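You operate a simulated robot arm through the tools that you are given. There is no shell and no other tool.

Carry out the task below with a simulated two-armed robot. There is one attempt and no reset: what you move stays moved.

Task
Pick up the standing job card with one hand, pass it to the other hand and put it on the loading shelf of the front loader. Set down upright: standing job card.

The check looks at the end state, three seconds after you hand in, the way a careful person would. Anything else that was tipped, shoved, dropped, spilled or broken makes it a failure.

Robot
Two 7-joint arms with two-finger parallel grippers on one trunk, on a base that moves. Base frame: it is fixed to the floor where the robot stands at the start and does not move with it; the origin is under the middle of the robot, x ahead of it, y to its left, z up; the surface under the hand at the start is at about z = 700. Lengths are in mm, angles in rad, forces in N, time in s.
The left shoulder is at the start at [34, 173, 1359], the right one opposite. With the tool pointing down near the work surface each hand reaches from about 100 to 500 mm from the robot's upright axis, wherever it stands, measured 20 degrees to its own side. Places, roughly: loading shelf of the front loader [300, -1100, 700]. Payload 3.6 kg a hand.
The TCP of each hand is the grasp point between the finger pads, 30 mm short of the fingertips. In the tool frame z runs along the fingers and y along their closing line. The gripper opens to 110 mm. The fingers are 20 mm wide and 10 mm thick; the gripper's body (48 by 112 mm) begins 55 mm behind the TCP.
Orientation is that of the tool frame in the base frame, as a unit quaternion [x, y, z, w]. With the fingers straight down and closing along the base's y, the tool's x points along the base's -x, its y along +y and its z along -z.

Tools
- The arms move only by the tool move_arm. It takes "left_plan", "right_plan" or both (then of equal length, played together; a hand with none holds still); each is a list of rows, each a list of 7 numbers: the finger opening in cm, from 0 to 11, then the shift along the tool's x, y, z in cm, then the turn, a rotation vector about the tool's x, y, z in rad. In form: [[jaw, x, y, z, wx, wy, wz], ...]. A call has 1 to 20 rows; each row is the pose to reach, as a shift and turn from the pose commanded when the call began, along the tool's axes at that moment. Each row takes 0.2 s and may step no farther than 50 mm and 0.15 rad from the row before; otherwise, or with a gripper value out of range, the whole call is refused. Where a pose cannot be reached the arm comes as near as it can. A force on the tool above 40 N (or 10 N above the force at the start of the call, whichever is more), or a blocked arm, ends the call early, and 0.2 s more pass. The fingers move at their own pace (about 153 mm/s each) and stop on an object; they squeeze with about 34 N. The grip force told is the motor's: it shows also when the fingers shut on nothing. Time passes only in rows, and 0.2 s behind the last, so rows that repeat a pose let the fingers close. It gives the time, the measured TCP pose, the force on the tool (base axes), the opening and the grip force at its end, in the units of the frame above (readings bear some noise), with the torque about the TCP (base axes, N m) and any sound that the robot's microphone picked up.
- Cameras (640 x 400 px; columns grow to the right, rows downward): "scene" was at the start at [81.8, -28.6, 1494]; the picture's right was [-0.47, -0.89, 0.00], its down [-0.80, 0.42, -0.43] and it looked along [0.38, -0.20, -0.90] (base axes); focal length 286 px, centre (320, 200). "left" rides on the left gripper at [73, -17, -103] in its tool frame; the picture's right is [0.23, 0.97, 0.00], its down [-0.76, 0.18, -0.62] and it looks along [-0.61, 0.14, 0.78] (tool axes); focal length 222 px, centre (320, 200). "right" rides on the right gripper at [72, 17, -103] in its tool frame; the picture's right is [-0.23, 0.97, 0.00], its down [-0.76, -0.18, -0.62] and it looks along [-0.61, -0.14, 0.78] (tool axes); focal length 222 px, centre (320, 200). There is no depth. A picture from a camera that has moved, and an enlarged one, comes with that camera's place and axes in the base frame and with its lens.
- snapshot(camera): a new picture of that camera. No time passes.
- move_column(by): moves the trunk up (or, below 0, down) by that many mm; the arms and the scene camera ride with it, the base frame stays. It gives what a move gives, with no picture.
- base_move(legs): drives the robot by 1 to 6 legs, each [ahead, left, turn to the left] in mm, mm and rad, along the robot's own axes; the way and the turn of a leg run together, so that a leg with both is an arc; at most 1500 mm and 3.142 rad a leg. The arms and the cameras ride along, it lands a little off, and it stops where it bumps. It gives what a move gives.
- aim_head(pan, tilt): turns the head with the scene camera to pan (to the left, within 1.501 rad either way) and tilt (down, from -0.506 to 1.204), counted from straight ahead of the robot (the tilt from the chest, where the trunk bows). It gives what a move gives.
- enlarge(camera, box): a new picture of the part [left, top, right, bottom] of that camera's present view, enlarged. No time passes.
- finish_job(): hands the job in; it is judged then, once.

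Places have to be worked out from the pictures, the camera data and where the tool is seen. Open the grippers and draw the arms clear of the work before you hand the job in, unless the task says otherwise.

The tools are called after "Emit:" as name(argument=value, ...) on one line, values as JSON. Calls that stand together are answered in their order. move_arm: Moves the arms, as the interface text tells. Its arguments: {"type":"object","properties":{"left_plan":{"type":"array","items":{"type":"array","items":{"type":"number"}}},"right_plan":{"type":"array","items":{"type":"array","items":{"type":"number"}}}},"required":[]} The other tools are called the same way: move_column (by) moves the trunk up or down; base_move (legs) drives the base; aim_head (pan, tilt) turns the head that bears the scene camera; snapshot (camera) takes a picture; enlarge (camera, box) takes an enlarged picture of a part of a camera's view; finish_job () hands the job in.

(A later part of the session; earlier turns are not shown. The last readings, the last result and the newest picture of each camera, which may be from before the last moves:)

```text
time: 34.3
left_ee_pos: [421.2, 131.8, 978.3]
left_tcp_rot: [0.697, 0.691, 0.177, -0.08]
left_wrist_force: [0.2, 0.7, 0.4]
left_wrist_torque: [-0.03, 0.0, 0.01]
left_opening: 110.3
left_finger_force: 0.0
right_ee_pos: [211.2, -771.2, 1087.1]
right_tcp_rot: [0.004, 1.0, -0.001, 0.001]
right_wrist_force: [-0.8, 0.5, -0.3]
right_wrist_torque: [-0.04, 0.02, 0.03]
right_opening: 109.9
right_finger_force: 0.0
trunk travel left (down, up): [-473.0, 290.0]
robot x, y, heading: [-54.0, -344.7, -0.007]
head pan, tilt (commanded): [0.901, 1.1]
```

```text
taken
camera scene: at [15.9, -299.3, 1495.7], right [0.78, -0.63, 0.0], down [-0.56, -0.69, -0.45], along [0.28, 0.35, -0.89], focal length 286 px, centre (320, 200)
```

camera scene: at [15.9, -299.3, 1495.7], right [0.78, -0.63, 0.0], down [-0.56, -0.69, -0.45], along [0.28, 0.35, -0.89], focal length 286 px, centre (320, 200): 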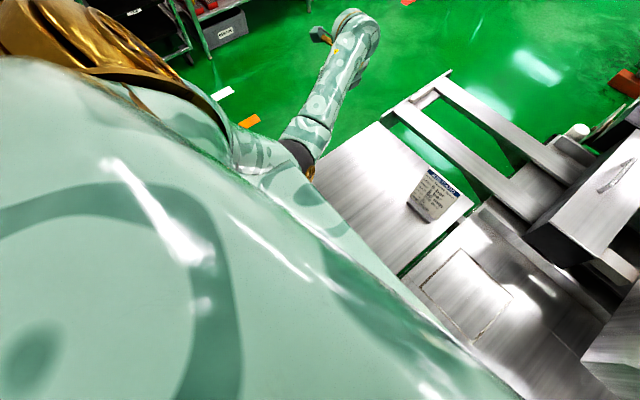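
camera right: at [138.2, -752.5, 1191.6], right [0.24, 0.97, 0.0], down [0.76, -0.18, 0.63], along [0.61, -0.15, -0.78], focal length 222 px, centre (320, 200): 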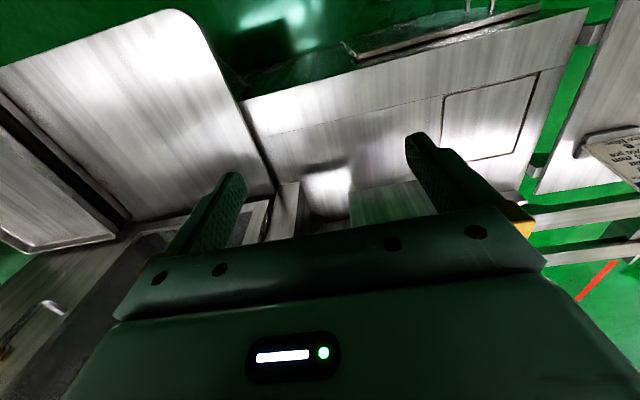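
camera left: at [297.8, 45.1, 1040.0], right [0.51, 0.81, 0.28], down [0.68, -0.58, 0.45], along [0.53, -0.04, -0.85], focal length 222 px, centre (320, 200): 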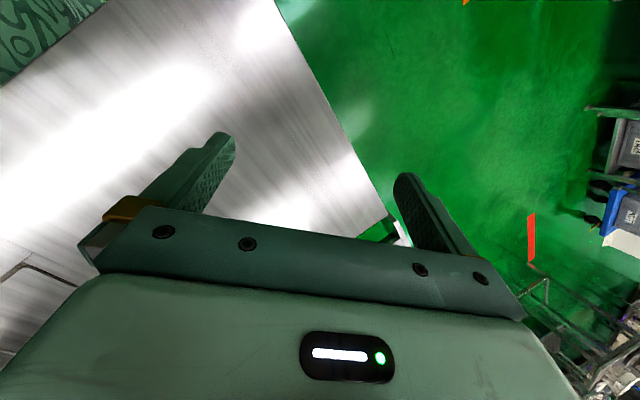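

With the elbow outboard the card-gripping yaw is reachable. I now tilt the hand to the card's lean (12° back, 20° right-down) while bringing it inward to about y 60.

Emit:
move_arm(left_plan=[[11, -0.81, 0.15, -0.39, 0.044, -0.089, -0.004], [11, -1.62, 0.31, -0.77, 0.088, -0.178, -0.008], [11, -2.44, 0.46, -1.16, 0.132, -0.267, -0.012], [11, -3.25, 0.62, -1.55, 0.175, -0.356, -0.016], [11, -4.06, 0.77, -1.93, 0.219, -0.445, -0.019], [11, -4.88, 0.92, -2.32, 0.263, -0.534, -0.023], [11, -5.69, 1.08, -2.7, 0.307, -0.623, -0.027], [11, -6.5, 1.23, -3.09, 0.351, -0.712, -0.031], [11, -6.5, 1.23, -3.09, 0.351, -0.712, -0.031]])

Emit:
snapshot(camera="scene")

Emit:
snapshot(camera="left")

```text
time: 36.3
left_ee_pos: [428.2, 60.5, 985.6]
left_tcp_rot: [0.68, 0.706, -0.195, 0.049]
left_wrist_force: [0.2, 0.2, 0.3]
left_wrist_torque: [0.0, 0.02, -0.03]
left_opening: 110.1
left_finger_force: 0.1
right_ee_pos: [211.5, -770.5, 1086.8]
right_tcp_rot: [0.004, 1.0, -0.001, 0.001]
right_wrist_force: [-0.3, -0.6, 1.2]
right_wrist_torque: [0.0, -0.02, 0.0]
right_opening: 110.0
right_finger_force: 0.1
trunk travel left (down, up): [-473.0, 290.0]
robot x, y, heading: [-51.5, -348.8, -0.006]
head pan, tilt (commanded): [0.901, 1.1]
```

```text
taken
camera scene: at [15.8, -299.3, 1495.7], right [0.78, -0.63, 0.0], down [-0.56, -0.69, -0.45], along [0.28, 0.35, -0.89], focal length 286 px, centre (320, 200)
```

scene: 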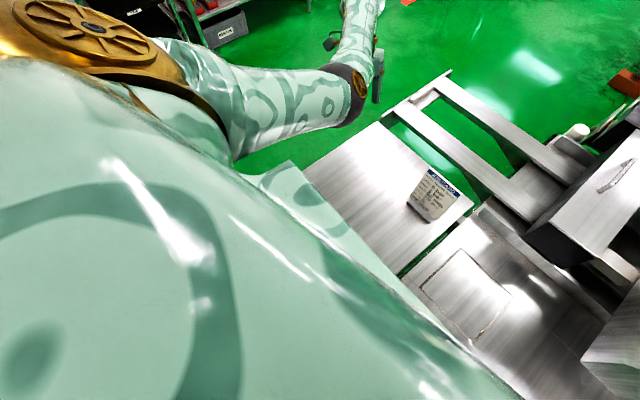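

```text
taken
camera left: at [426.3, 163.2, 1058.2], right [0.94, 0.21, -0.28], down [0.35, -0.5, 0.79], along [0.03, -0.84, -0.54], focal length 222 px, centre (320, 200)
```

left: 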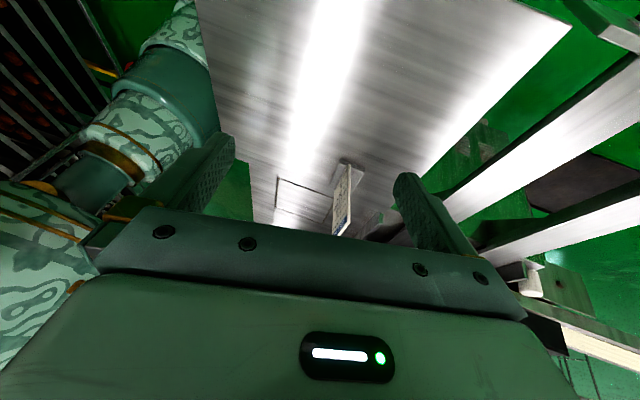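

The hand tracks well and the left camera sees the card edge-on between the fingers. I enlarge to check its lean and holder profile.

Emit:
enlarge(camera="left", box=[280, 140, 408, 245])

```text
3.81 times, centred on (344, 192) of left
camera zoom: at [426.3, 163.2, 1058.2], right [0.94, 0.21, -0.28], down [0.35, -0.5, 0.79], along [0.03, -0.84, -0.54], focal length 846 px, centre (229, 229)
```

zoom: 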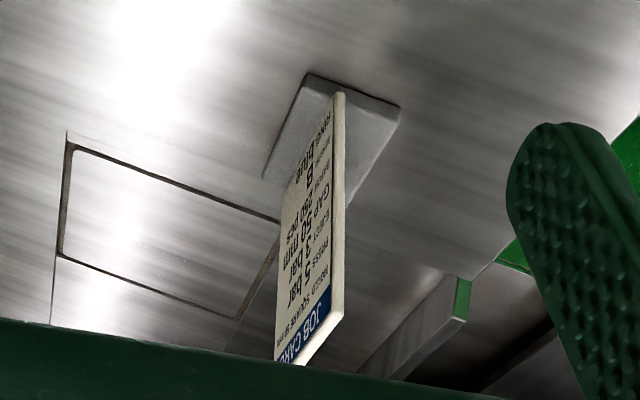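

The side view confirms the card: base depth about 50 mm (x≈450–502), card edge centre from x≈468 at the bottom to x≈495 at the top (z≈873). To give the left arm more forward reach I lower the trunk 120 mm; both hands have clear space below them.

Emit:
move_column(by=-120)

Emit:
aim_head(pan=0.3, tilt=0.95)

Emit:
snapshot(camera="scene")

```text
time: 37.8
left_ee_pos: [429.8, 59.3, 865.5]
left_tcp_rot: [0.679, 0.706, -0.195, 0.05]
left_wrist_force: [0.5, 0.5, 0.9]
left_wrist_torque: [0.0, -0.02, 0.03]
left_opening: 110.1
left_finger_force: 0.1
right_ee_pos: [212.9, -771.2, 961.4]
right_tcp_rot: [0.004, 1.0, -0.002, -0.009]
right_wrist_force: [0.5, 0.3, -0.6]
right_wrist_torque: [-0.01, -0.01, 0.0]
right_opening: 109.9
right_finger_force: 0.1
trunk travel left (down, up): [-353.0, 410.0]
robot x, y, heading: [-52.8, -348.0, -0.01]
head pan, tilt (commanded): [0.901, 1.1]
```

```text
time: 38.8
left_ee_pos: [431.1, 60.2, 865.1]
left_tcp_rot: [0.679, 0.706, -0.195, 0.05]
left_wrist_force: [-1.1, 0.1, 0.6]
left_wrist_torque: [0.0, 0.03, 0.01]
left_opening: 110.0
left_finger_force: 0.1
right_ee_pos: [213.2, -770.6, 959.9]
right_tcp_rot: [0.005, 1.0, -0.001, -0.009]
right_wrist_force: [0.3, 0.3, -0.5]
right_wrist_torque: [0.0, 0.02, 0.01]
right_opening: 110.1
right_finger_force: 0.0
trunk travel left (down, up): [-353.0, 410.0]
robot x, y, heading: [-52.7, -351.3, -0.009]
head pan, tilt (commanded): [0.3, 0.949]
```

```text
taken
camera scene: at [77.0, -327.6, 1384.8], right [0.29, -0.96, 0.0], down [-0.78, -0.23, -0.58], along [0.56, 0.17, -0.81], focal length 286 px, centre (320, 200)
```

scene: 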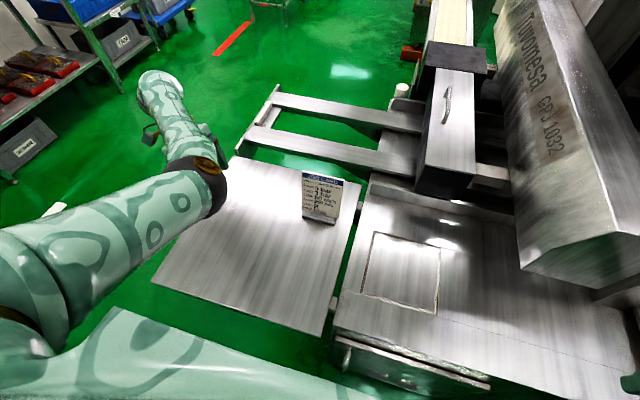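

The view is clear. The right hand shifted by an extra 6 mm with the column, so I check the right arm for contact before going on.

Emit:
aim_head(pan=-0.9, tilt=1.1)

Emit:
snapshot(camera="scene")

Emit:
snapshot(camera="right")

```text
time: 40.2
left_ee_pos: [429.9, 59.8, 864.6]
left_tcp_rot: [0.68, 0.706, -0.194, 0.05]
left_wrist_force: [0.6, -0.2, -0.7]
left_wrist_torque: [0.0, 0.06, -0.01]
left_opening: 110.0
left_finger_force: 0.2
right_ee_pos: [212.9, -770.1, 959.5]
right_tcp_rot: [0.005, 1.0, -0.002, -0.009]
right_wrist_force: [1.1, -0.3, -0.7]
right_wrist_torque: [0.0, -0.03, -0.02]
right_opening: 109.9
right_finger_force: 0.0
trunk travel left (down, up): [-353.0, 410.0]
robot x, y, heading: [-52.5, -350.6, -0.013]
head pan, tilt (commanded): [-0.901, 1.1]
```

```text
taken
camera scene: at [46.3, -398.3, 1374.6], right [-0.79, -0.62, 0.0], down [-0.55, 0.7, -0.45], along [0.28, -0.36, -0.89], focal length 286 px, centre (320, 200)
```

scene: 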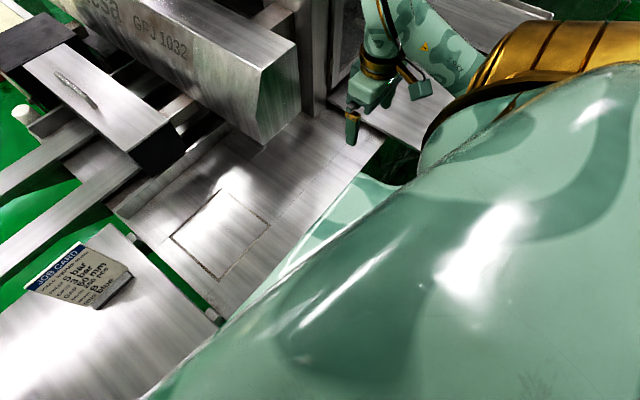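

```text
taken
camera right: at [142.3, -752.3, 1066.4], right [0.24, 0.97, -0.01], down [0.77, -0.18, 0.61], along [0.59, -0.15, -0.79], focal length 222 px, centre (320, 200)
```

right: 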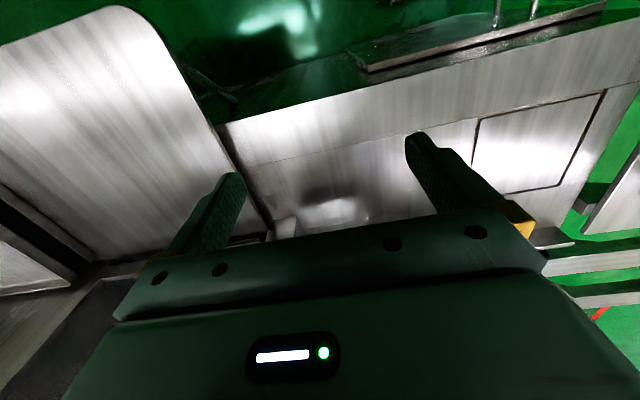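

The right arm is clear of everything. Now I move the left hand up and over to the pre-grasp point above the card's left half, about [506, −149, 935], fingers straddling the card's top.

Emit:
move_arm(left_plan=[[11, -2.15, 0.56, -1.52, 0, 0, 0], [11, -4.3, 1.12, -3.04, 0, 0, 0], [11, -6.46, 1.68, -4.55, 0, 0, 0], [11, -8.61, 2.24, -6.07, 0, 0, 0], [11, -10.9, 2.86, -5.2, 0, 0, 0], [11, -13.2, 3.48, -4.3, 0, 0, 0], [11, -15.6, 4.1, -3.4, 0, 0, 0], [11, -17.9, 4.71, -2.5, 0, 0, 0], [11, -20.2, 5.33, -1.6, 0, 0, 0], [11, -22.5, 5.95, -0.73, 0, 0, 0], [11, -22.5, 5.95, -0.73, 0, 0, 0]])

Emit:
aim_head(pan=0.3, tilt=0.95)

Emit:
snapshot(camera="scene")

Emit:
snapshot(camera="left")

```text
time: 42.6
left_ee_pos: [507.3, -146.5, 937.0]
left_tcp_rot: [0.679, 0.706, -0.194, 0.049]
left_wrist_force: [0.0, -0.1, -0.3]
left_wrist_torque: [0.0, 0.02, -0.05]
left_opening: 110.0
left_finger_force: 0.0
right_ee_pos: [213.0, -770.5, 959.2]
right_tcp_rot: [0.004, 1.0, -0.002, -0.009]
right_wrist_force: [0.5, -0.4, 0.2]
right_wrist_torque: [-0.02, 0.01, -0.01]
right_opening: 110.0
right_finger_force: 0.0
trunk travel left (down, up): [-353.0, 410.0]
robot x, y, heading: [-53.7, -349.0, -0.01]
head pan, tilt (commanded): [-0.901, 1.1]
```

```text
time: 44.0
left_ee_pos: [506.9, -148.0, 936.8]
left_tcp_rot: [0.679, 0.706, -0.194, 0.05]
left_wrist_force: [0.5, -0.4, 0.0]
left_wrist_torque: [0.0, -0.02, -0.04]
left_opening: 109.6
left_finger_force: 0.0
right_ee_pos: [212.8, -771.0, 958.6]
right_tcp_rot: [0.005, 1.0, -0.002, -0.009]
right_wrist_force: [0.6, -1.0, -0.2]
right_wrist_torque: [0.04, 0.05, -0.01]
right_opening: 110.0
right_finger_force: 0.0
trunk travel left (down, up): [-353.0, 410.0]
robot x, y, heading: [-51.3, -346.7, -0.01]
head pan, tilt (commanded): [0.3, 0.949]
```

```text
taken
camera scene: at [77.1, -327.8, 1384.8], right [0.29, -0.96, 0.0], down [-0.78, -0.23, -0.58], along [0.56, 0.17, -0.81], focal length 286 px, centre (320, 200)
```

scene: 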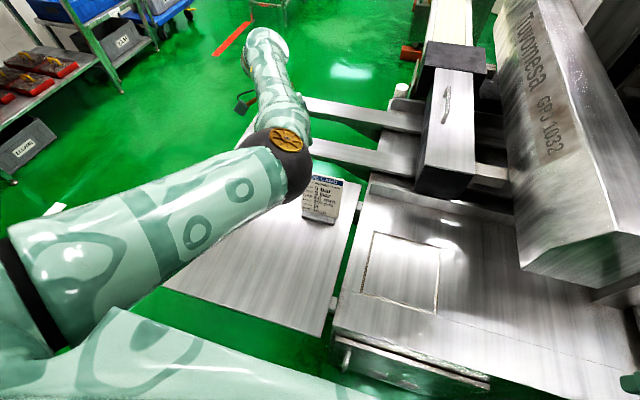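

```text
taken
camera left: at [503.9, -43.1, 1009.4], right [0.94, 0.21, -0.28], down [0.35, -0.5, 0.79], along [0.03, -0.84, -0.55], focal length 222 px, centre (320, 200)
```

left: 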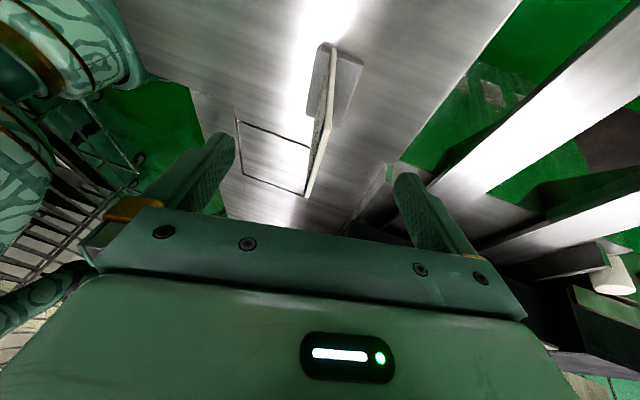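

The card sits centred between the open fingers. I descend along the tool axis about 105 mm to the grasp point near [486, −178, 838], still open, then look.

Emit:
move_arm(left_plan=[[11, 0.12, 0, 2.1, 0, 0, 0], [11, 0.24, 0, 4.2, 0, 0, 0], [11, 0.36, 0, 6.3, 0, 0, 0], [11, 0.48, 0, 8.4, 0, 0, 0], [11, 0.6, 0, 10.5, 0, 0, 0], [11, 0.6, 0, 10.5, 0, 0, 0]])

Emit:
snapshot(camera="scene")

Emit:
snapshot(camera="left")

```text
time: 45.4
left_ee_pos: [487.2, -178.5, 837.3]
left_tcp_rot: [0.679, 0.706, -0.194, 0.05]
left_wrist_force: [0.3, 0.0, 0.0]
left_wrist_torque: [0.01, 0.02, 0.0]
left_opening: 110.1
left_finger_force: 0.0
right_ee_pos: [214.8, -771.0, 961.0]
right_tcp_rot: [0.004, 1.0, -0.002, -0.008]
right_wrist_force: [-0.2, -1.1, 0.2]
right_wrist_torque: [-0.01, 0.0, 0.01]
right_opening: 110.0
right_finger_force: 0.2
trunk travel left (down, up): [-353.0, 410.0]
robot x, y, heading: [-51.7, -347.6, -0.01]
head pan, tilt (commanded): [0.3, 0.949]
```

```text
taken
camera scene: at [77.0, -327.8, 1384.8], right [0.29, -0.96, 0.0], down [-0.78, -0.23, -0.58], along [0.56, 0.17, -0.81], focal length 286 px, centre (320, 200)
```

scene: 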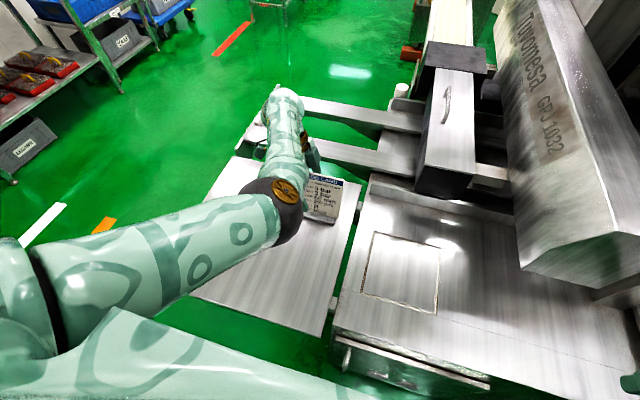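

```text
taken
camera left: at [484.0, -73.7, 910.2], right [0.94, 0.21, -0.28], down [0.35, -0.5, 0.79], along [0.03, -0.84, -0.55], focal length 222 px, centre (320, 200)
```

left: 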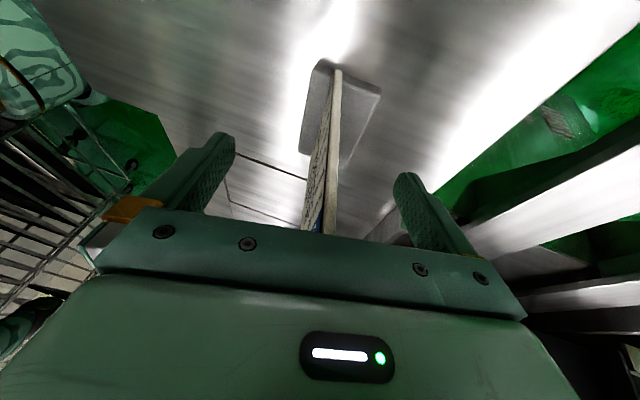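

The card is centred within about 2 mm. I nudge 2 mm toward it and close the left fingers stepwise on the card.

Emit:
move_arm(left_plan=[[8, 0, 0.2, 0, 0, 0, 0], [5, 0, 0.2, 0, 0, 0, 0], [3, 0, 0.2, 0, 0, 0, 0], [2, 0, 0.2, 0, 0, 0, 0], [1.2, 0, 0.2, 0, 0, 0, 0], [0.6, 0, 0.2, 0, 0, 0, 0], [0, 0, 0.2, 0, 0, 0, 0], [0, 0, 0.2, 0, 0, 0, 0], [0, 0, 0.2, 0, 0, 0, 0]])

Emit:
snapshot(camera="left")

Emit:
enlarge(camera="scene", box=[250, 140, 370, 240])

```text
time: 47.4
left_ee_pos: [490.5, -177.7, 838.1]
left_tcp_rot: [0.679, 0.706, -0.195, 0.05]
left_wrist_force: [0.3, 0.8, 1.0]
left_wrist_torque: [0.17, 0.06, 0.05]
left_opening: 5.9
left_finger_force: 33.6
right_ee_pos: [213.0, -771.2, 958.9]
right_tcp_rot: [0.004, 1.0, -0.002, -0.009]
right_wrist_force: [-0.9, 0.0, 0.3]
right_wrist_torque: [0.02, 0.0, -0.01]
right_opening: 109.8
right_finger_force: 0.0
trunk travel left (down, up): [-353.0, 410.0]
robot x, y, heading: [-52.3, -346.9, -0.007]
head pan, tilt (commanded): [0.3, 0.949]
```

```text
taken
camera left: at [486.3, -74.0, 909.7], right [0.94, 0.21, -0.28], down [0.35, -0.5, 0.79], along [0.03, -0.84, -0.55], focal length 222 px, centre (320, 200)
```

left: 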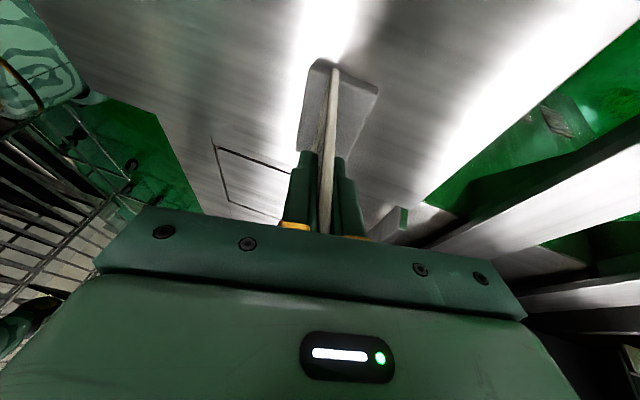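

```text
4.00 times, centred on (310, 190) of scene
camera zoom: at [77.1, -327.8, 1384.8], right [0.29, -0.96, 0.0], down [-0.78, -0.23, -0.58], along [0.56, 0.17, -0.81], focal length 1144 px, centre (360, 240)
```

zoom: 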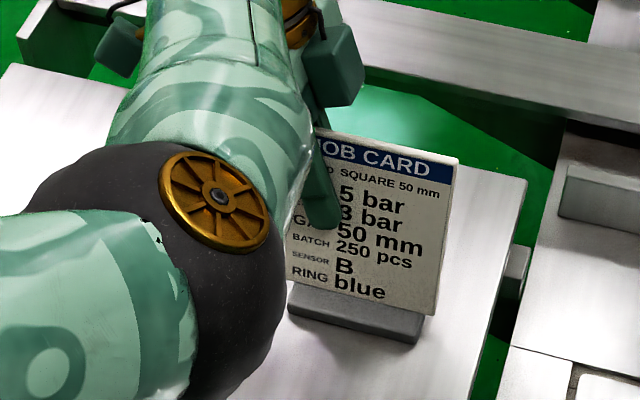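

The grip holds at 5.9 mm opening with 34 N and the card is unmoved. I lift it straight up 60 mm slowly and check.

Emit:
move_arm(left_plan=[[0, -0.34, -0.21, -0.92, 0, 0, 0], [0, -0.67, -0.41, -1.84, 0, 0, 0], [0, -1.01, -0.62, -2.76, 0, 0, 0], [0, -1.34, -0.83, -3.68, 0, 0, 0], [0, -1.68, -1.04, -4.59, 0, 0, 0], [0, -2.01, -1.24, -5.51, 0, 0, 0], [0, -2.01, -1.24, -5.51, 0, 0, 0]])

Emit:
snapshot(camera="left")

Emit:
snapshot(camera="scene")

```text
time: 49.0
left_ee_pos: [488.5, -178.6, 897.0]
left_tcp_rot: [0.679, 0.706, -0.195, 0.049]
left_wrist_force: [-0.2, -0.4, -3.2]
left_wrist_torque: [0.14, -0.03, 0.0]
left_opening: 5.9
left_finger_force: 33.7
right_ee_pos: [214.6, -771.0, 960.0]
right_tcp_rot: [0.004, 1.0, -0.002, -0.008]
right_wrist_force: [0.3, 0.7, 0.3]
right_wrist_torque: [0.02, -0.01, -0.01]
right_opening: 110.1
right_finger_force: 0.0
trunk travel left (down, up): [-353.0, 410.0]
robot x, y, heading: [-50.7, -346.4, -0.008]
head pan, tilt (commanded): [0.3, 0.949]
```

```text
taken
camera left: at [485.5, -74.4, 969.2], right [0.94, 0.21, -0.28], down [0.35, -0.5, 0.79], along [0.03, -0.84, -0.55], focal length 222 px, centre (320, 200)
```

left: 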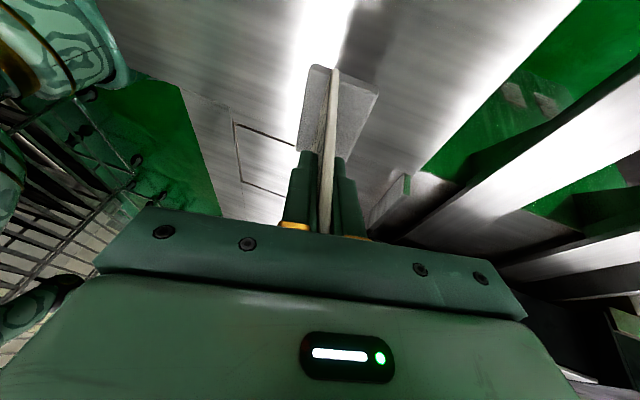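

```text
taken
camera scene: at [77.5, -327.7, 1384.8], right [0.29, -0.96, 0.0], down [-0.78, -0.23, -0.58], along [0.56, 0.17, -0.81], focal length 286 px, centre (320, 200)
```

scene: 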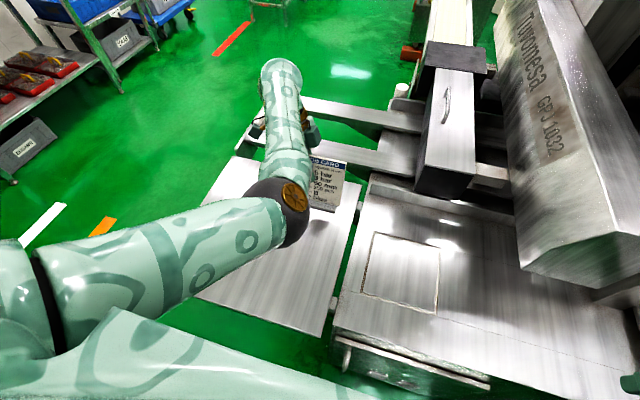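

The card is held firmly (about 3 N). I raise the trunk back 120 mm to lift everything clear, and look at the right arm's posture to prepare it for receiving.

Emit:
move_column(by=120)

Emit:
aim_head(pan=-1.3, tilt=0.9)

Emit:
snapshot(camera="scene")

Emit:
snapshot(camera="left")

```text
time: 50.5
left_ee_pos: [487.3, -179.1, 1015.1]
left_tcp_rot: [0.679, 0.706, -0.195, 0.048]
left_wrist_force: [-0.5, 0.6, -4.0]
left_wrist_torque: [0.1, -0.03, 0.0]
left_opening: 6.0
left_finger_force: 34.5
right_ee_pos: [213.8, -771.6, 1079.9]
right_tcp_rot: [0.004, 1.0, -0.002, -0.009]
right_wrist_force: [0.6, 0.0, 0.3]
right_wrist_torque: [-0.03, 0.07, 0.01]
right_opening: 110.1
right_finger_force: 0.1
trunk travel left (down, up): [-473.0, 290.0]
robot x, y, heading: [-47.1, -343.6, -0.008]
head pan, tilt (commanded): [0.3, 0.949]
```

```text
time: 52.1
left_ee_pos: [488.6, -179.3, 1016.1]
left_tcp_rot: [0.68, 0.706, -0.194, 0.049]
left_wrist_force: [0.1, -0.5, -3.1]
left_wrist_torque: [0.12, -0.01, -0.01]
left_opening: 5.9
left_finger_force: 34.0
right_ee_pos: [213.9, -771.7, 1080.5]
right_tcp_rot: [0.005, 1.0, -0.001, -0.008]
right_wrist_force: [1.2, -0.8, 0.4]
right_wrist_torque: [0.05, -0.04, -0.01]
right_opening: 110.0
right_finger_force: 0.1
trunk travel left (down, up): [-473.0, 290.0]
robot x, y, heading: [-50.1, -342.9, -0.009]
head pan, tilt (commanded): [-1.3, 0.901]
```

```text
taken
camera scene: at [-3.7, -421.3, 1509.5], right [-0.97, -0.26, 0.0], down [-0.2, 0.76, -0.62], along [0.16, -0.6, -0.78], focal length 286 px, centre (320, 200)
```

scene: 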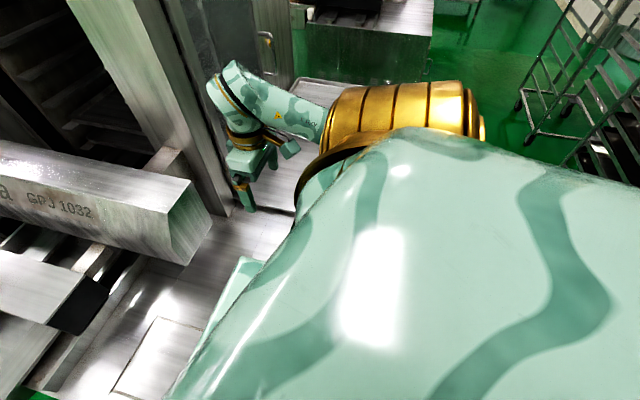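

```text
taken
camera left: at [484.9, -75.6, 1088.6], right [0.94, 0.21, -0.28], down [0.35, -0.5, 0.79], along [0.03, -0.84, -0.55], focal length 222 px, centre (320, 200)
```

left: 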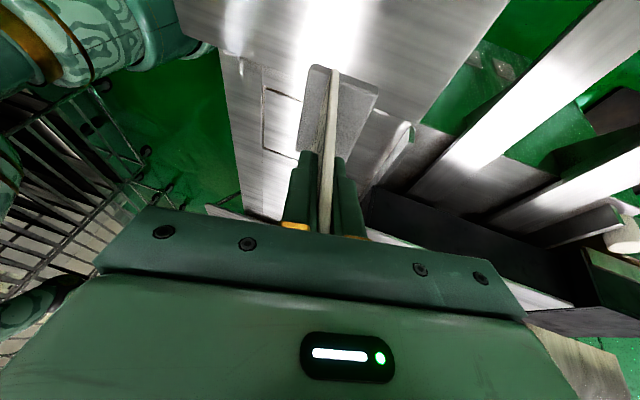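

The right elbow is already outboard. The machine's bar ends near [397, −771, ~1030], so to have room for the handover I first drive the robot straight back 300 mm into the free aisle with the card held high.

Emit:
base_move(legs=[[-300, 0, 0]])

Emit:
aim_head(pan=-0.5, tilt=0.8)

Emit:
snapshot(camera="scene")

```text
time: 54.2
left_ee_pos: [186.9, -173.9, 1015.6]
left_tcp_rot: [0.677, 0.708, -0.194, 0.051]
left_wrist_force: [-0.6, 0.9, -3.6]
left_wrist_torque: [0.09, -0.02, -0.01]
left_opening: 6.1
left_finger_force: 33.4
right_ee_pos: [-82.7, -768.0, 1080.2]
right_tcp_rot: [0.0, 1.0, -0.002, -0.009]
right_wrist_force: [-1.0, 0.1, -0.1]
right_wrist_torque: [0.04, 0.0, 0.01]
right_opening: 109.9
right_finger_force: 0.1
trunk travel left (down, up): [-473.0, 290.0]
robot x, y, heading: [-349.7, -349.4, -0.002]
head pan, tilt (commanded): [-1.3, 0.901]
```

```text
time: 55.3
left_ee_pos: [187.1, -174.0, 1015.5]
left_tcp_rot: [0.677, 0.708, -0.194, 0.05]
left_wrist_force: [-0.4, -0.3, -3.2]
left_wrist_torque: [0.12, -0.04, 0.0]
left_opening: 5.9
left_finger_force: 34.1
right_ee_pos: [-82.7, -767.3, 1080.6]
right_tcp_rot: [0.001, 1.0, -0.001, -0.009]
right_wrist_force: [0.1, -0.1, 0.0]
right_wrist_torque: [0.0, 0.02, 0.0]
right_opening: 110.0
right_finger_force: 0.0
trunk travel left (down, up): [-473.0, 290.0]
robot x, y, heading: [-348.3, -346.8, 0.004]
head pan, tilt (commanded): [-0.499, 0.799]
```

```text
taken
camera scene: at [-251.2, -385.4, 1517.4], right [-0.48, -0.88, 0.0], down [-0.63, 0.35, -0.7], along [0.61, -0.34, -0.72], focal length 286 px, centre (320, 200)
```

scene: 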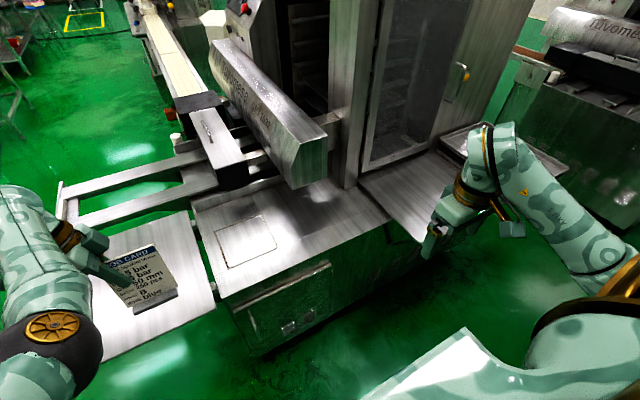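

Plenty of free room here and the card is held well. I extend the right hand forward and outboard to about [126, −827, 1000] before turning it.

Emit:
move_arm(right_plan=[[11, -2.6, -0.75, 1.0, 0, 0, 0], [11, -5.2, -1.5, 2.0, 0, 0, 0], [11, -7.8, -2.25, 3.0, 0, 0, 0], [11, -10.4, -3.0, 4.0, 0, 0, 0], [11, -13.0, -3.75, 5.0, 0, 0, 0], [11, -15.6, -4.5, 6.0, 0, 0, 0], [11, -18.2, -5.25, 7.0, 0, 0, 0], [11, -20.9, -6.0, 8.0, 0, 0, 0], [11, -20.9, -6.0, 8.0, 0, 0, 0]])

Emit:
move_arm(right_plan=[[11, 0, 0, 0, 0, 0, -0.1], [11, 0, 0, 0, 0, 0, -0.2], [11, 0, 0, 0, 0, 0, -0.3], [11, 0, 0, 0, 0, 0, -0.4], [11, 0, 0, 0, 0, 0, -0.5], [11, 0, 0, 0, 0, 0, -0.6], [11, 0, 0, 0, 0, 0, -0.6]])

Emit:
snapshot(camera="scene")

```text
time: 57.3
left_ee_pos: [187.5, -174.4, 1015.4]
left_tcp_rot: [0.677, 0.708, -0.195, 0.05]
left_wrist_force: [-0.6, -0.3, -4.0]
left_wrist_torque: [0.09, -0.06, 0.01]
left_opening: 5.9
left_finger_force: 34.0
right_ee_pos: [125.2, -826.0, 996.4]
right_tcp_rot: [0.0, 1.0, -0.001, -0.009]
right_wrist_force: [-0.5, -1.0, 0.7]
right_wrist_torque: [0.0, -0.02, 0.02]
right_opening: 110.1
right_finger_force: 0.0
trunk travel left (down, up): [-473.0, 290.0]
robot x, y, heading: [-350.6, -348.9, 0.002]
head pan, tilt (commanded): [-0.499, 0.799]
```

```text
time: 58.9
left_ee_pos: [188.9, -173.7, 1015.1]
left_tcp_rot: [0.677, 0.708, -0.194, 0.05]
left_wrist_force: [0.9, 0.2, -3.3]
left_wrist_torque: [0.1, -0.06, 0.0]
left_opening: 5.9
left_finger_force: 33.9
right_ee_pos: [125.6, -827.6, 996.2]
right_tcp_rot: [-0.296, 0.955, 0.001, -0.01]
right_wrist_force: [-0.1, -0.1, -0.9]
right_wrist_torque: [-0.03, -0.01, 0.05]
right_opening: 110.0
right_finger_force: 0.0
trunk travel left (down, up): [-473.0, 290.0]
robot x, y, heading: [-345.6, -347.8, -0.003]
head pan, tilt (commanded): [-0.499, 0.799]
```

```text
taken
camera scene: at [-250.9, -385.4, 1517.4], right [-0.48, -0.88, 0.0], down [-0.63, 0.34, -0.7], along [0.61, -0.34, -0.72], focal length 286 px, centre (320, 200)
```

scene: 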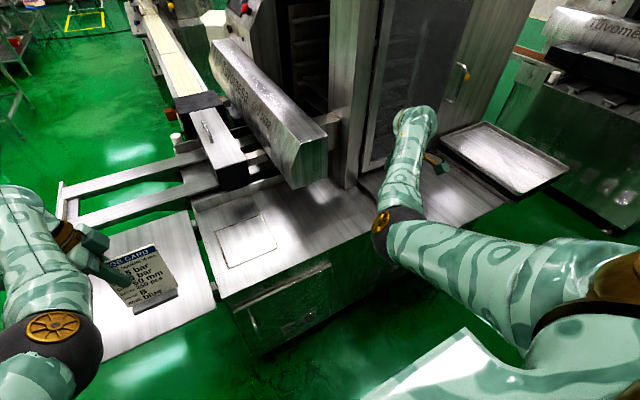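

The right hand turned exactly as commanded with the elbow outboard. I finish its turn to the mirrored receiving orientation while bringing it inward to about y −677.

Emit:
move_arm(right_plan=[[11, -0.84, 1.24, -0.41, -0.034, -0.023, -0.092], [11, -1.68, 2.48, -0.81, -0.069, -0.046, -0.185], [11, -2.52, 3.72, -1.22, -0.103, -0.07, -0.277], [11, -3.36, 4.96, -1.62, -0.137, -0.093, -0.369], [11, -4.21, 6.2, -2.03, -0.171, -0.116, -0.462], [11, -5.05, 7.44, -2.44, -0.206, -0.139, -0.554], [11, -5.89, 8.68, -2.84, -0.24, -0.162, -0.647], [11, -6.73, 9.92, -3.25, -0.274, -0.186, -0.739], [11, -7.57, 11.16, -3.65, -0.308, -0.209, -0.831], [11, -8.41, 12.4, -4.06, -0.343, -0.232, -0.924], [11, -8.41, 12.4, -4.06, -0.343, -0.232, -0.924]])

Emit:
snapshot(camera="scene")

Emit:
snapshot(camera="right")

```text
time: 61.3
left_ee_pos: [187.6, -174.6, 1014.7]
left_tcp_rot: [0.677, 0.709, -0.194, 0.05]
left_wrist_force: [0.3, -0.3, -3.6]
left_wrist_torque: [0.13, -0.03, 0.04]
left_opening: 5.7
left_finger_force: 34.1
right_ee_pos: [125.2, -676.9, 1035.0]
right_tcp_rot: [-0.68, 0.705, 0.194, 0.05]
right_wrist_force: [-0.9, -0.4, -0.3]
right_wrist_torque: [0.01, 0.0, -0.03]
right_opening: 110.0
right_finger_force: 0.0
trunk travel left (down, up): [-473.0, 290.0]
robot x, y, heading: [-349.1, -341.6, -0.002]
head pan, tilt (commanded): [-0.499, 0.799]
```

```text
taken
camera scene: at [-250.9, -385.6, 1517.4], right [-0.48, -0.88, 0.0], down [-0.63, 0.34, -0.7], along [0.61, -0.33, -0.72], focal length 286 px, centre (320, 200)
```

scene: 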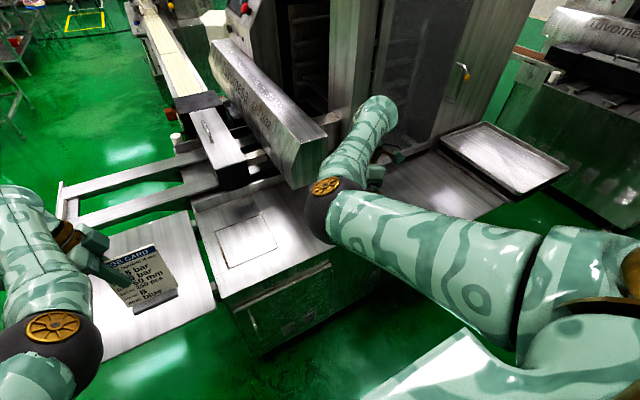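

```text
taken
camera right: at [122.6, -779.4, 1111.7], right [-0.94, 0.21, 0.28], down [0.35, 0.5, 0.79], along [0.03, 0.84, -0.54], focal length 222 px, centre (320, 200)
```

right: 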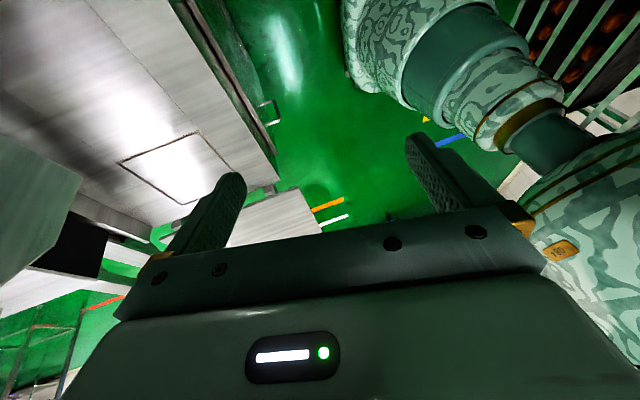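

Both hands now have mirrored orientations. I bring the left hand with the card inward to about [125, −285, 1010] for the handover and watch that it tracks.

Emit:
move_arm(left_plan=[[0, -1.22, -0.76, 0.68, 0, 0, 0], [0, -2.44, -1.51, 1.37, 0, 0, 0], [0, -3.66, -2.27, 2.05, 0, 0, 0], [0, -4.88, -3.02, 2.73, 0, 0, 0], [0, -6.09, -3.78, 3.41, 0, 0, 0], [0, -7.31, -4.53, 4.1, 0, 0, 0], [0, -8.53, -5.29, 4.78, 0, 0, 0], [0, -9.75, -6.04, 5.46, 0, 0, 0], [0, -9.75, -6.04, 5.46, 0, 0, 0]])

Emit:
aim_head(pan=0.0, tilt=0.9)

Emit:
snapshot(camera="scene")

Emit:
snapshot(camera="right")

```text
time: 63.5
left_ee_pos: [148.7, -264.5, 1031.6]
left_tcp_rot: [0.672, 0.718, -0.168, 0.066]
left_wrist_force: [-0.3, 0.4, -4.1]
left_wrist_torque: [0.09, 0.03, -0.02]
left_opening: 6.0
left_finger_force: 34.3
right_ee_pos: [125.3, -676.1, 1035.1]
right_tcp_rot: [-0.678, 0.707, 0.195, 0.05]
right_wrist_force: [0.9, 0.2, -0.4]
right_wrist_torque: [0.0, 0.02, 0.0]
right_opening: 110.0
right_finger_force: 0.0
trunk travel left (down, up): [-473.0, 290.0]
robot x, y, heading: [-349.5, -348.1, -0.002]
head pan, tilt (commanded): [-0.499, 0.799]
stopped in row 9 (left hand): the arm was blocked; the commanded pose is now the measured one
```

```text
time: 64.5
left_ee_pos: [147.9, -263.9, 1030.8]
left_tcp_rot: [0.672, 0.718, -0.168, 0.065]
left_wrist_force: [-0.8, -1.2, -3.3]
left_wrist_torque: [0.1, 0.02, -0.01]
left_opening: 5.6
left_finger_force: 34.4
right_ee_pos: [125.3, -676.1, 1036.0]
right_tcp_rot: [-0.679, 0.706, 0.195, 0.051]
right_wrist_force: [-0.3, -0.5, -0.4]
right_wrist_torque: [0.01, -0.03, -0.04]
right_opening: 110.0
right_finger_force: 0.1
trunk travel left (down, up): [-473.0, 290.0]
robot x, y, heading: [-351.2, -347.8, -0.007]
head pan, tilt (commanded): [0.0, 0.901]
```

```text
taken
camera scene: at [-246.1, -346.7, 1509.5], right [0.0, -1.0, 0.0], down [-0.78, 0.0, -0.62], along [0.62, 0.0, -0.78], focal length 286 px, centre (320, 200)
```

scene: 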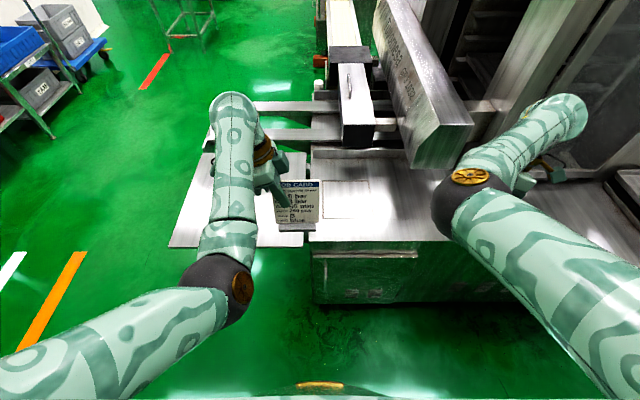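

```text
taken
camera right: at [122.5, -779.4, 1111.8], right [-0.94, 0.22, 0.28], down [0.35, 0.5, 0.79], along [0.03, 0.84, -0.55], focal length 222 px, centre (320, 200)
```

right: 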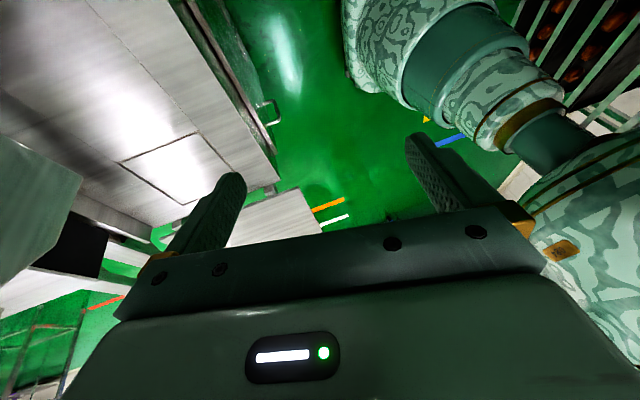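

The left hand stopped about 20 mm short, most likely a wrist limit from being too close with the fingers leaning back. I move it farther forward and take the lean out (card plane vertical) to relax the wrist, aiming for [195, −305, 1020].

Emit:
move_arm(left_plan=[[0, -0.79, 0.93, 0.35, -0.026, -0.003, 0.018], [0, -1.57, 1.86, 0.7, -0.053, -0.007, 0.036], [0, -2.36, 2.78, 1.06, -0.079, -0.01, 0.054], [0, -3.14, 3.71, 1.41, -0.106, -0.013, 0.072], [0, -3.93, 4.64, 1.76, -0.132, -0.017, 0.089], [0, -3.93, 4.64, 1.76, -0.132, -0.017, 0.089]])

Emit:
snapshot(camera="scene")

```text
time: 65.8
left_ee_pos: [193.1, -311.4, 1020.9]
left_tcp_rot: [0.698, 0.694, -0.127, 0.125]
left_wrist_force: [0.0, -0.7, -2.6]
left_wrist_torque: [0.13, 0.02, -0.02]
left_opening: 6.1
left_finger_force: 33.8
right_ee_pos: [124.4, -677.1, 1035.6]
right_tcp_rot: [-0.679, 0.707, 0.193, 0.05]
right_wrist_force: [0.0, 0.1, -0.6]
right_wrist_torque: [-0.01, 0.0, 0.04]
right_opening: 109.9
right_finger_force: 0.0
trunk travel left (down, up): [-473.0, 290.0]
robot x, y, heading: [-344.6, -344.6, -0.0]
head pan, tilt (commanded): [0.0, 0.901]
```

```text
taken
camera scene: at [-246.3, -346.7, 1509.5], right [0.0, -1.0, 0.0], down [-0.78, 0.0, -0.62], along [0.62, 0.0, -0.78], focal length 286 px, centre (320, 200)
```

scene: 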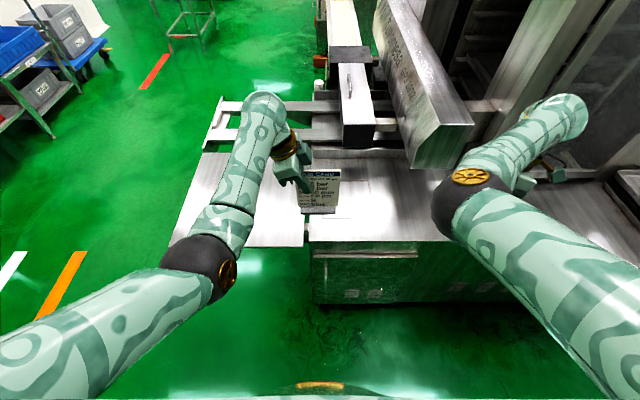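

The left hand now tracks well at [193, −311, 1021] with the card plane vertical. I bring the right hand to its pre-grasp above the card's right half at about [193, −413, 1124].

Emit:
move_arm(right_plan=[[11, -2.36, -0.41, -0.04, 0.016, 0, -0.006], [11, -4.72, -0.81, -0.07, 0.033, 0, -0.012], [11, -7.08, -1.22, -0.11, 0.049, 0, -0.018], [11, -9.43, -1.62, -0.14, 0.066, 0, -0.024], [11, -11.79, -2.03, -0.18, 0.082, 0, -0.03], [11, -14.15, -2.44, -0.22, 0.099, 0, -0.036], [11, -16.51, -2.84, -0.25, 0.115, 0, -0.042], [11, -18.87, -3.25, -0.29, 0.131, 0, -0.048], [11, -21.2, -3.65, -0.32, 0.148, 0, -0.054], [11, -23.6, -4.06, -0.36, 0.164, 0, -0.06], [11, -25.9, -4.46, -0.39, 0.181, 0, -0.066], [11, -28.3, -4.87, -0.43, 0.197, 0, -0.072], [11, -28.3, -4.87, -0.43, 0.197, 0, -0.072]])

Emit:
snapshot(camera="scene")

Emit:
snapshot(camera="right")

```text
time: 68.7
left_ee_pos: [194.0, -311.3, 1021.0]
left_tcp_rot: [0.698, 0.694, -0.128, 0.124]
left_wrist_force: [-0.5, 0.0, -3.7]
left_wrist_torque: [0.13, -0.01, 0.01]
left_opening: 6.0
left_finger_force: 34.3
right_ee_pos: [196.1, -411.8, 1122.0]
right_tcp_rot: [-0.695, 0.697, 0.122, 0.124]
right_wrist_force: [0.2, -0.3, -0.4]
right_wrist_torque: [0.0, -0.02, 0.02]
right_opening: 110.2
right_finger_force: 0.0
right hand out of reach, approached as far as the arm can: row 4, 5, 6, 7, 8, 9, 10
trunk travel left (down, up): [-473.0, 290.0]
robot x, y, heading: [-353.3, -344.2, 0.0]
head pan, tilt (commanded): [0.0, 0.901]
```

```text
taken
camera scene: at [-246.1, -347.0, 1509.5], right [0.0, -1.0, 0.0], down [-0.78, 0.0, -0.62], along [0.62, 0.0, -0.78], focal length 286 px, centre (320, 200)
```

scene: 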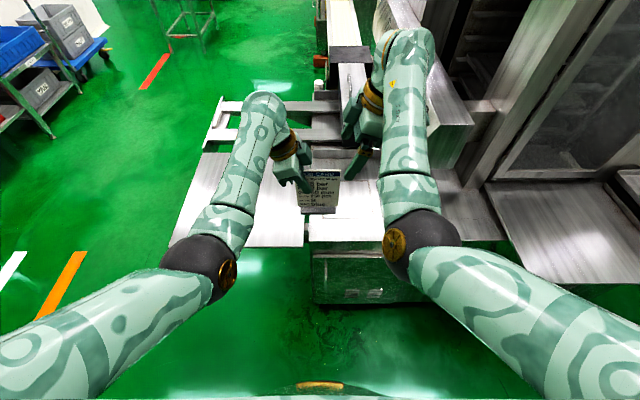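

```text
taken
camera right: at [178.3, -514.5, 1196.7], right [-0.97, 0.22, 0.08], down [0.18, 0.5, 0.85], along [0.14, 0.84, -0.53], focal length 222 px, centre (320, 200)
```

right: 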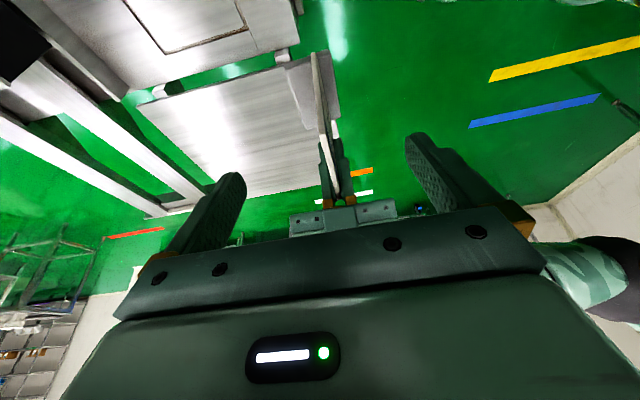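

The card and left fingers are seen centred between the right fingers, with clearance. I descend the right hand along its axis about 107 mm to the card's right half, still open.

Emit:
move_arm(right_plan=[[11, 0, 0.05, 1.8, 0, 0, 0], [11, 0, 0.1, 3.6, 0, 0, 0], [11, 0, 0.15, 5.4, 0, 0, 0], [11, 0, 0.2, 7.2, 0, 0, 0], [11, 0, 0.25, 9.0, 0, 0, 0], [11, 0, 0.25, 10.7, 0, 0, 0], [11, 0, 0.25, 10.7, 0, 0, 0]])

Emit:
snapshot(camera="scene")

Emit:
snapshot(camera="right")

```text
time: 70.2
left_ee_pos: [193.2, -311.5, 1020.6]
left_tcp_rot: [0.698, 0.694, -0.126, 0.123]
left_wrist_force: [0.8, 0.5, -4.3]
left_wrist_torque: [0.1, 0.05, -0.02]
left_opening: 5.7
left_finger_force: 33.8
right_ee_pos: [193.2, -376.1, 1022.0]
right_tcp_rot: [-0.696, 0.697, 0.122, 0.124]
right_wrist_force: [-0.2, -1.0, -0.2]
right_wrist_torque: [0.01, 0.02, 0.0]
right_opening: 110.1
right_finger_force: 0.2
trunk travel left (down, up): [-473.0, 290.0]
robot x, y, heading: [-347.6, -353.9, -0.004]
head pan, tilt (commanded): [0.0, 0.901]
```

```text
taken
camera scene: at [-246.2, -346.6, 1509.5], right [0.0, -1.0, 0.0], down [-0.78, 0.0, -0.62], along [0.62, 0.0, -0.78], focal length 286 px, centre (320, 200)
```

scene: 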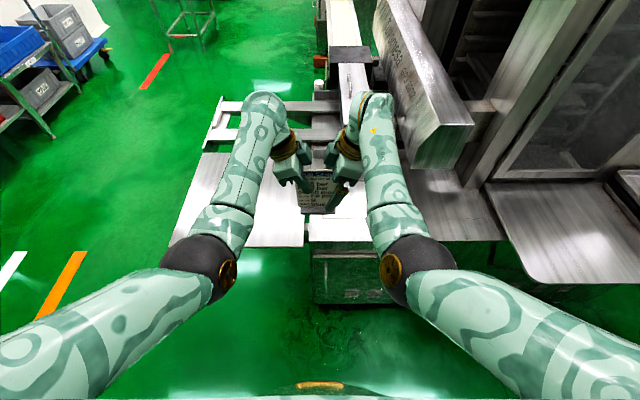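

```text
taken
camera right: at [174.5, -478.8, 1096.4], right [-0.97, 0.22, 0.08], down [0.18, 0.5, 0.85], along [0.14, 0.84, -0.53], focal length 222 px, centre (320, 200)
```

right: 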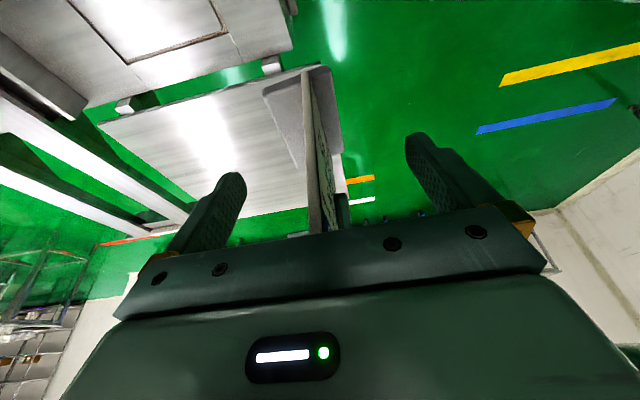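

The right fingers straddle the card within about 2 mm of centre. I close the right hand stepwise while the left keeps holding.

Emit:
move_arm(right_plan=[[8, 0, 0.1, 0, 0, 0, 0], [5, 0, 0.1, 0, 0, 0, 0], [3, 0, 0.1, 0, 0, 0, 0], [2, 0, 0.1, 0, 0, 0, 0], [1.2, 0, 0.1, 0, 0, 0, 0], [0.6, 0, 0.1, 0, 0, 0, 0], [0, 0, 0.1, 0, 0, 0, 0], [0, 0, 0.1, 0, 0, 0, 0], [0, 0, 0.1, 0, 0, 0, 0]])

Emit:
enlarge(camera="scene", box=[250, 120, 400, 240])

Emit:
snapshot(camera="right")

```text
time: 72.2
left_ee_pos: [194.1, -310.8, 1020.3]
left_tcp_rot: [0.699, 0.693, -0.127, 0.124]
left_wrist_force: [-22.1, -1.3, 4.9]
left_wrist_torque: [-0.18, -0.21, -0.67]
left_opening: 5.9
left_finger_force: 33.5
right_ee_pos: [191.8, -376.2, 1023.3]
right_tcp_rot: [-0.696, 0.697, 0.121, 0.124]
right_wrist_force: [20.9, 1.5, -5.5]
right_wrist_torque: [-0.32, 0.18, -0.7]
right_opening: 5.9
right_finger_force: 33.6
trunk travel left (down, up): [-473.0, 290.0]
robot x, y, heading: [-349.4, -347.5, 0.005]
head pan, tilt (commanded): [0.0, 0.901]
```

```text
3.33 times, centred on (325, 180) of scene
camera zoom: at [-246.1, -346.6, 1509.5], right [0.0, -1.0, 0.0], down [-0.78, 0.0, -0.62], along [0.62, 0.0, -0.78], focal length 953 px, centre (303, 267)
```

zoom: 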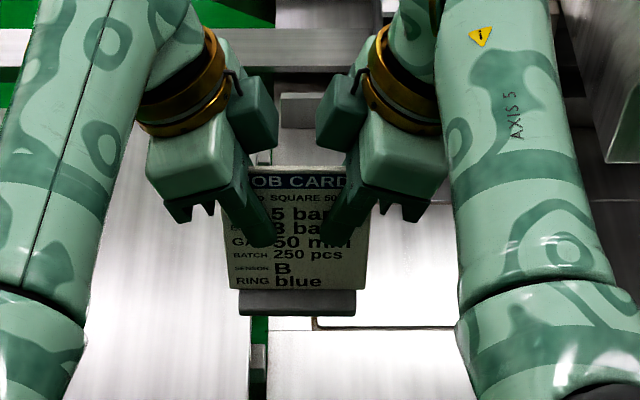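

```text
taken
camera right: at [174.3, -479.3, 1097.4], right [-0.97, 0.22, 0.07], down [0.18, 0.5, 0.85], along [0.15, 0.84, -0.53], focal length 222 px, centre (320, 200)
```

right: 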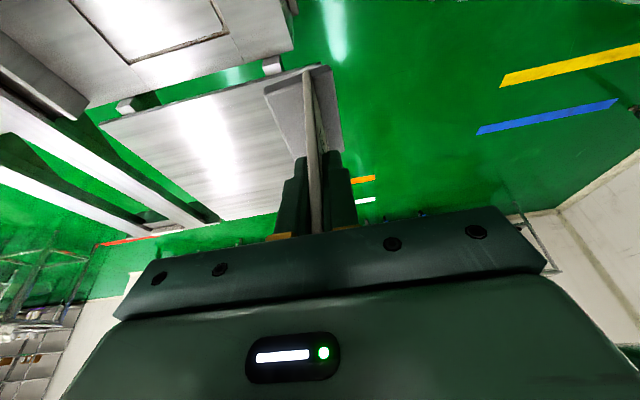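

Both hands grip (5.9 mm each), but there's about 21 N of sideways strain between them along x. I relieve it by shifting the right hand 2 mm toward +x.

Emit:
move_arm(right_plan=[[0, 0, -0.1, 0, 0, 0, 0], [0, 0, -0.2, 0, 0, 0, 0], [0, 0, -0.2, 0, 0, 0, 0]])

```text
time: 73.0
left_ee_pos: [194.2, -311.9, 1020.0]
left_tcp_rot: [0.697, 0.694, -0.126, 0.125]
left_wrist_force: [-16.6, -1.4, 11.1]
left_wrist_torque: [-0.09, 0.02, -0.42]
left_opening: 5.7
left_finger_force: 34.4
right_ee_pos: [193.0, -376.5, 1023.7]
right_tcp_rot: [-0.696, 0.697, 0.122, 0.123]
right_wrist_force: [16.4, 1.2, -10.8]
right_wrist_torque: [-0.75, -0.01, -0.64]
right_opening: 5.9
right_finger_force: 34.0
trunk travel left (down, up): [-473.0, 290.0]
robot x, y, heading: [-351.0, -349.0, -0.002]
head pan, tilt (commanded): [0.0, 0.901]
```

The x strain eased and a vertical one appeared, the right hand being pulled down and forward. I give the right hand 3 mm more in +x and 2 mm down.

Emit:
move_arm(right_plan=[[0, 0.03, -0.15, 0.1, 0, 0, 0], [0, 0.07, -0.3, 0.19, 0, 0, 0], [0, 0.07, -0.3, 0.19, 0, 0, 0]])

```text
time: 73.8
left_ee_pos: [194.6, -308.0, 1020.6]
left_tcp_rot: [0.696, 0.696, -0.124, 0.122]
left_wrist_force: [30.2, 3.9, -20.5]
left_wrist_torque: [0.92, -0.83, 0.94]
left_opening: 6.0
left_finger_force: 34.8
right_ee_pos: [195.1, -373.5, 1021.5]
right_tcp_rot: [-0.695, 0.697, 0.125, 0.124]
right_wrist_force: [-30.0, -4.6, 17.8]
right_wrist_torque: [0.38, 0.98, 0.95]
right_opening: 5.9
right_finger_force: 34.0
trunk travel left (down, up): [-473.0, 290.0]
robot x, y, heading: [-348.3, -348.5, -0.006]
head pan, tilt (commanded): [0.0, 0.901]
```

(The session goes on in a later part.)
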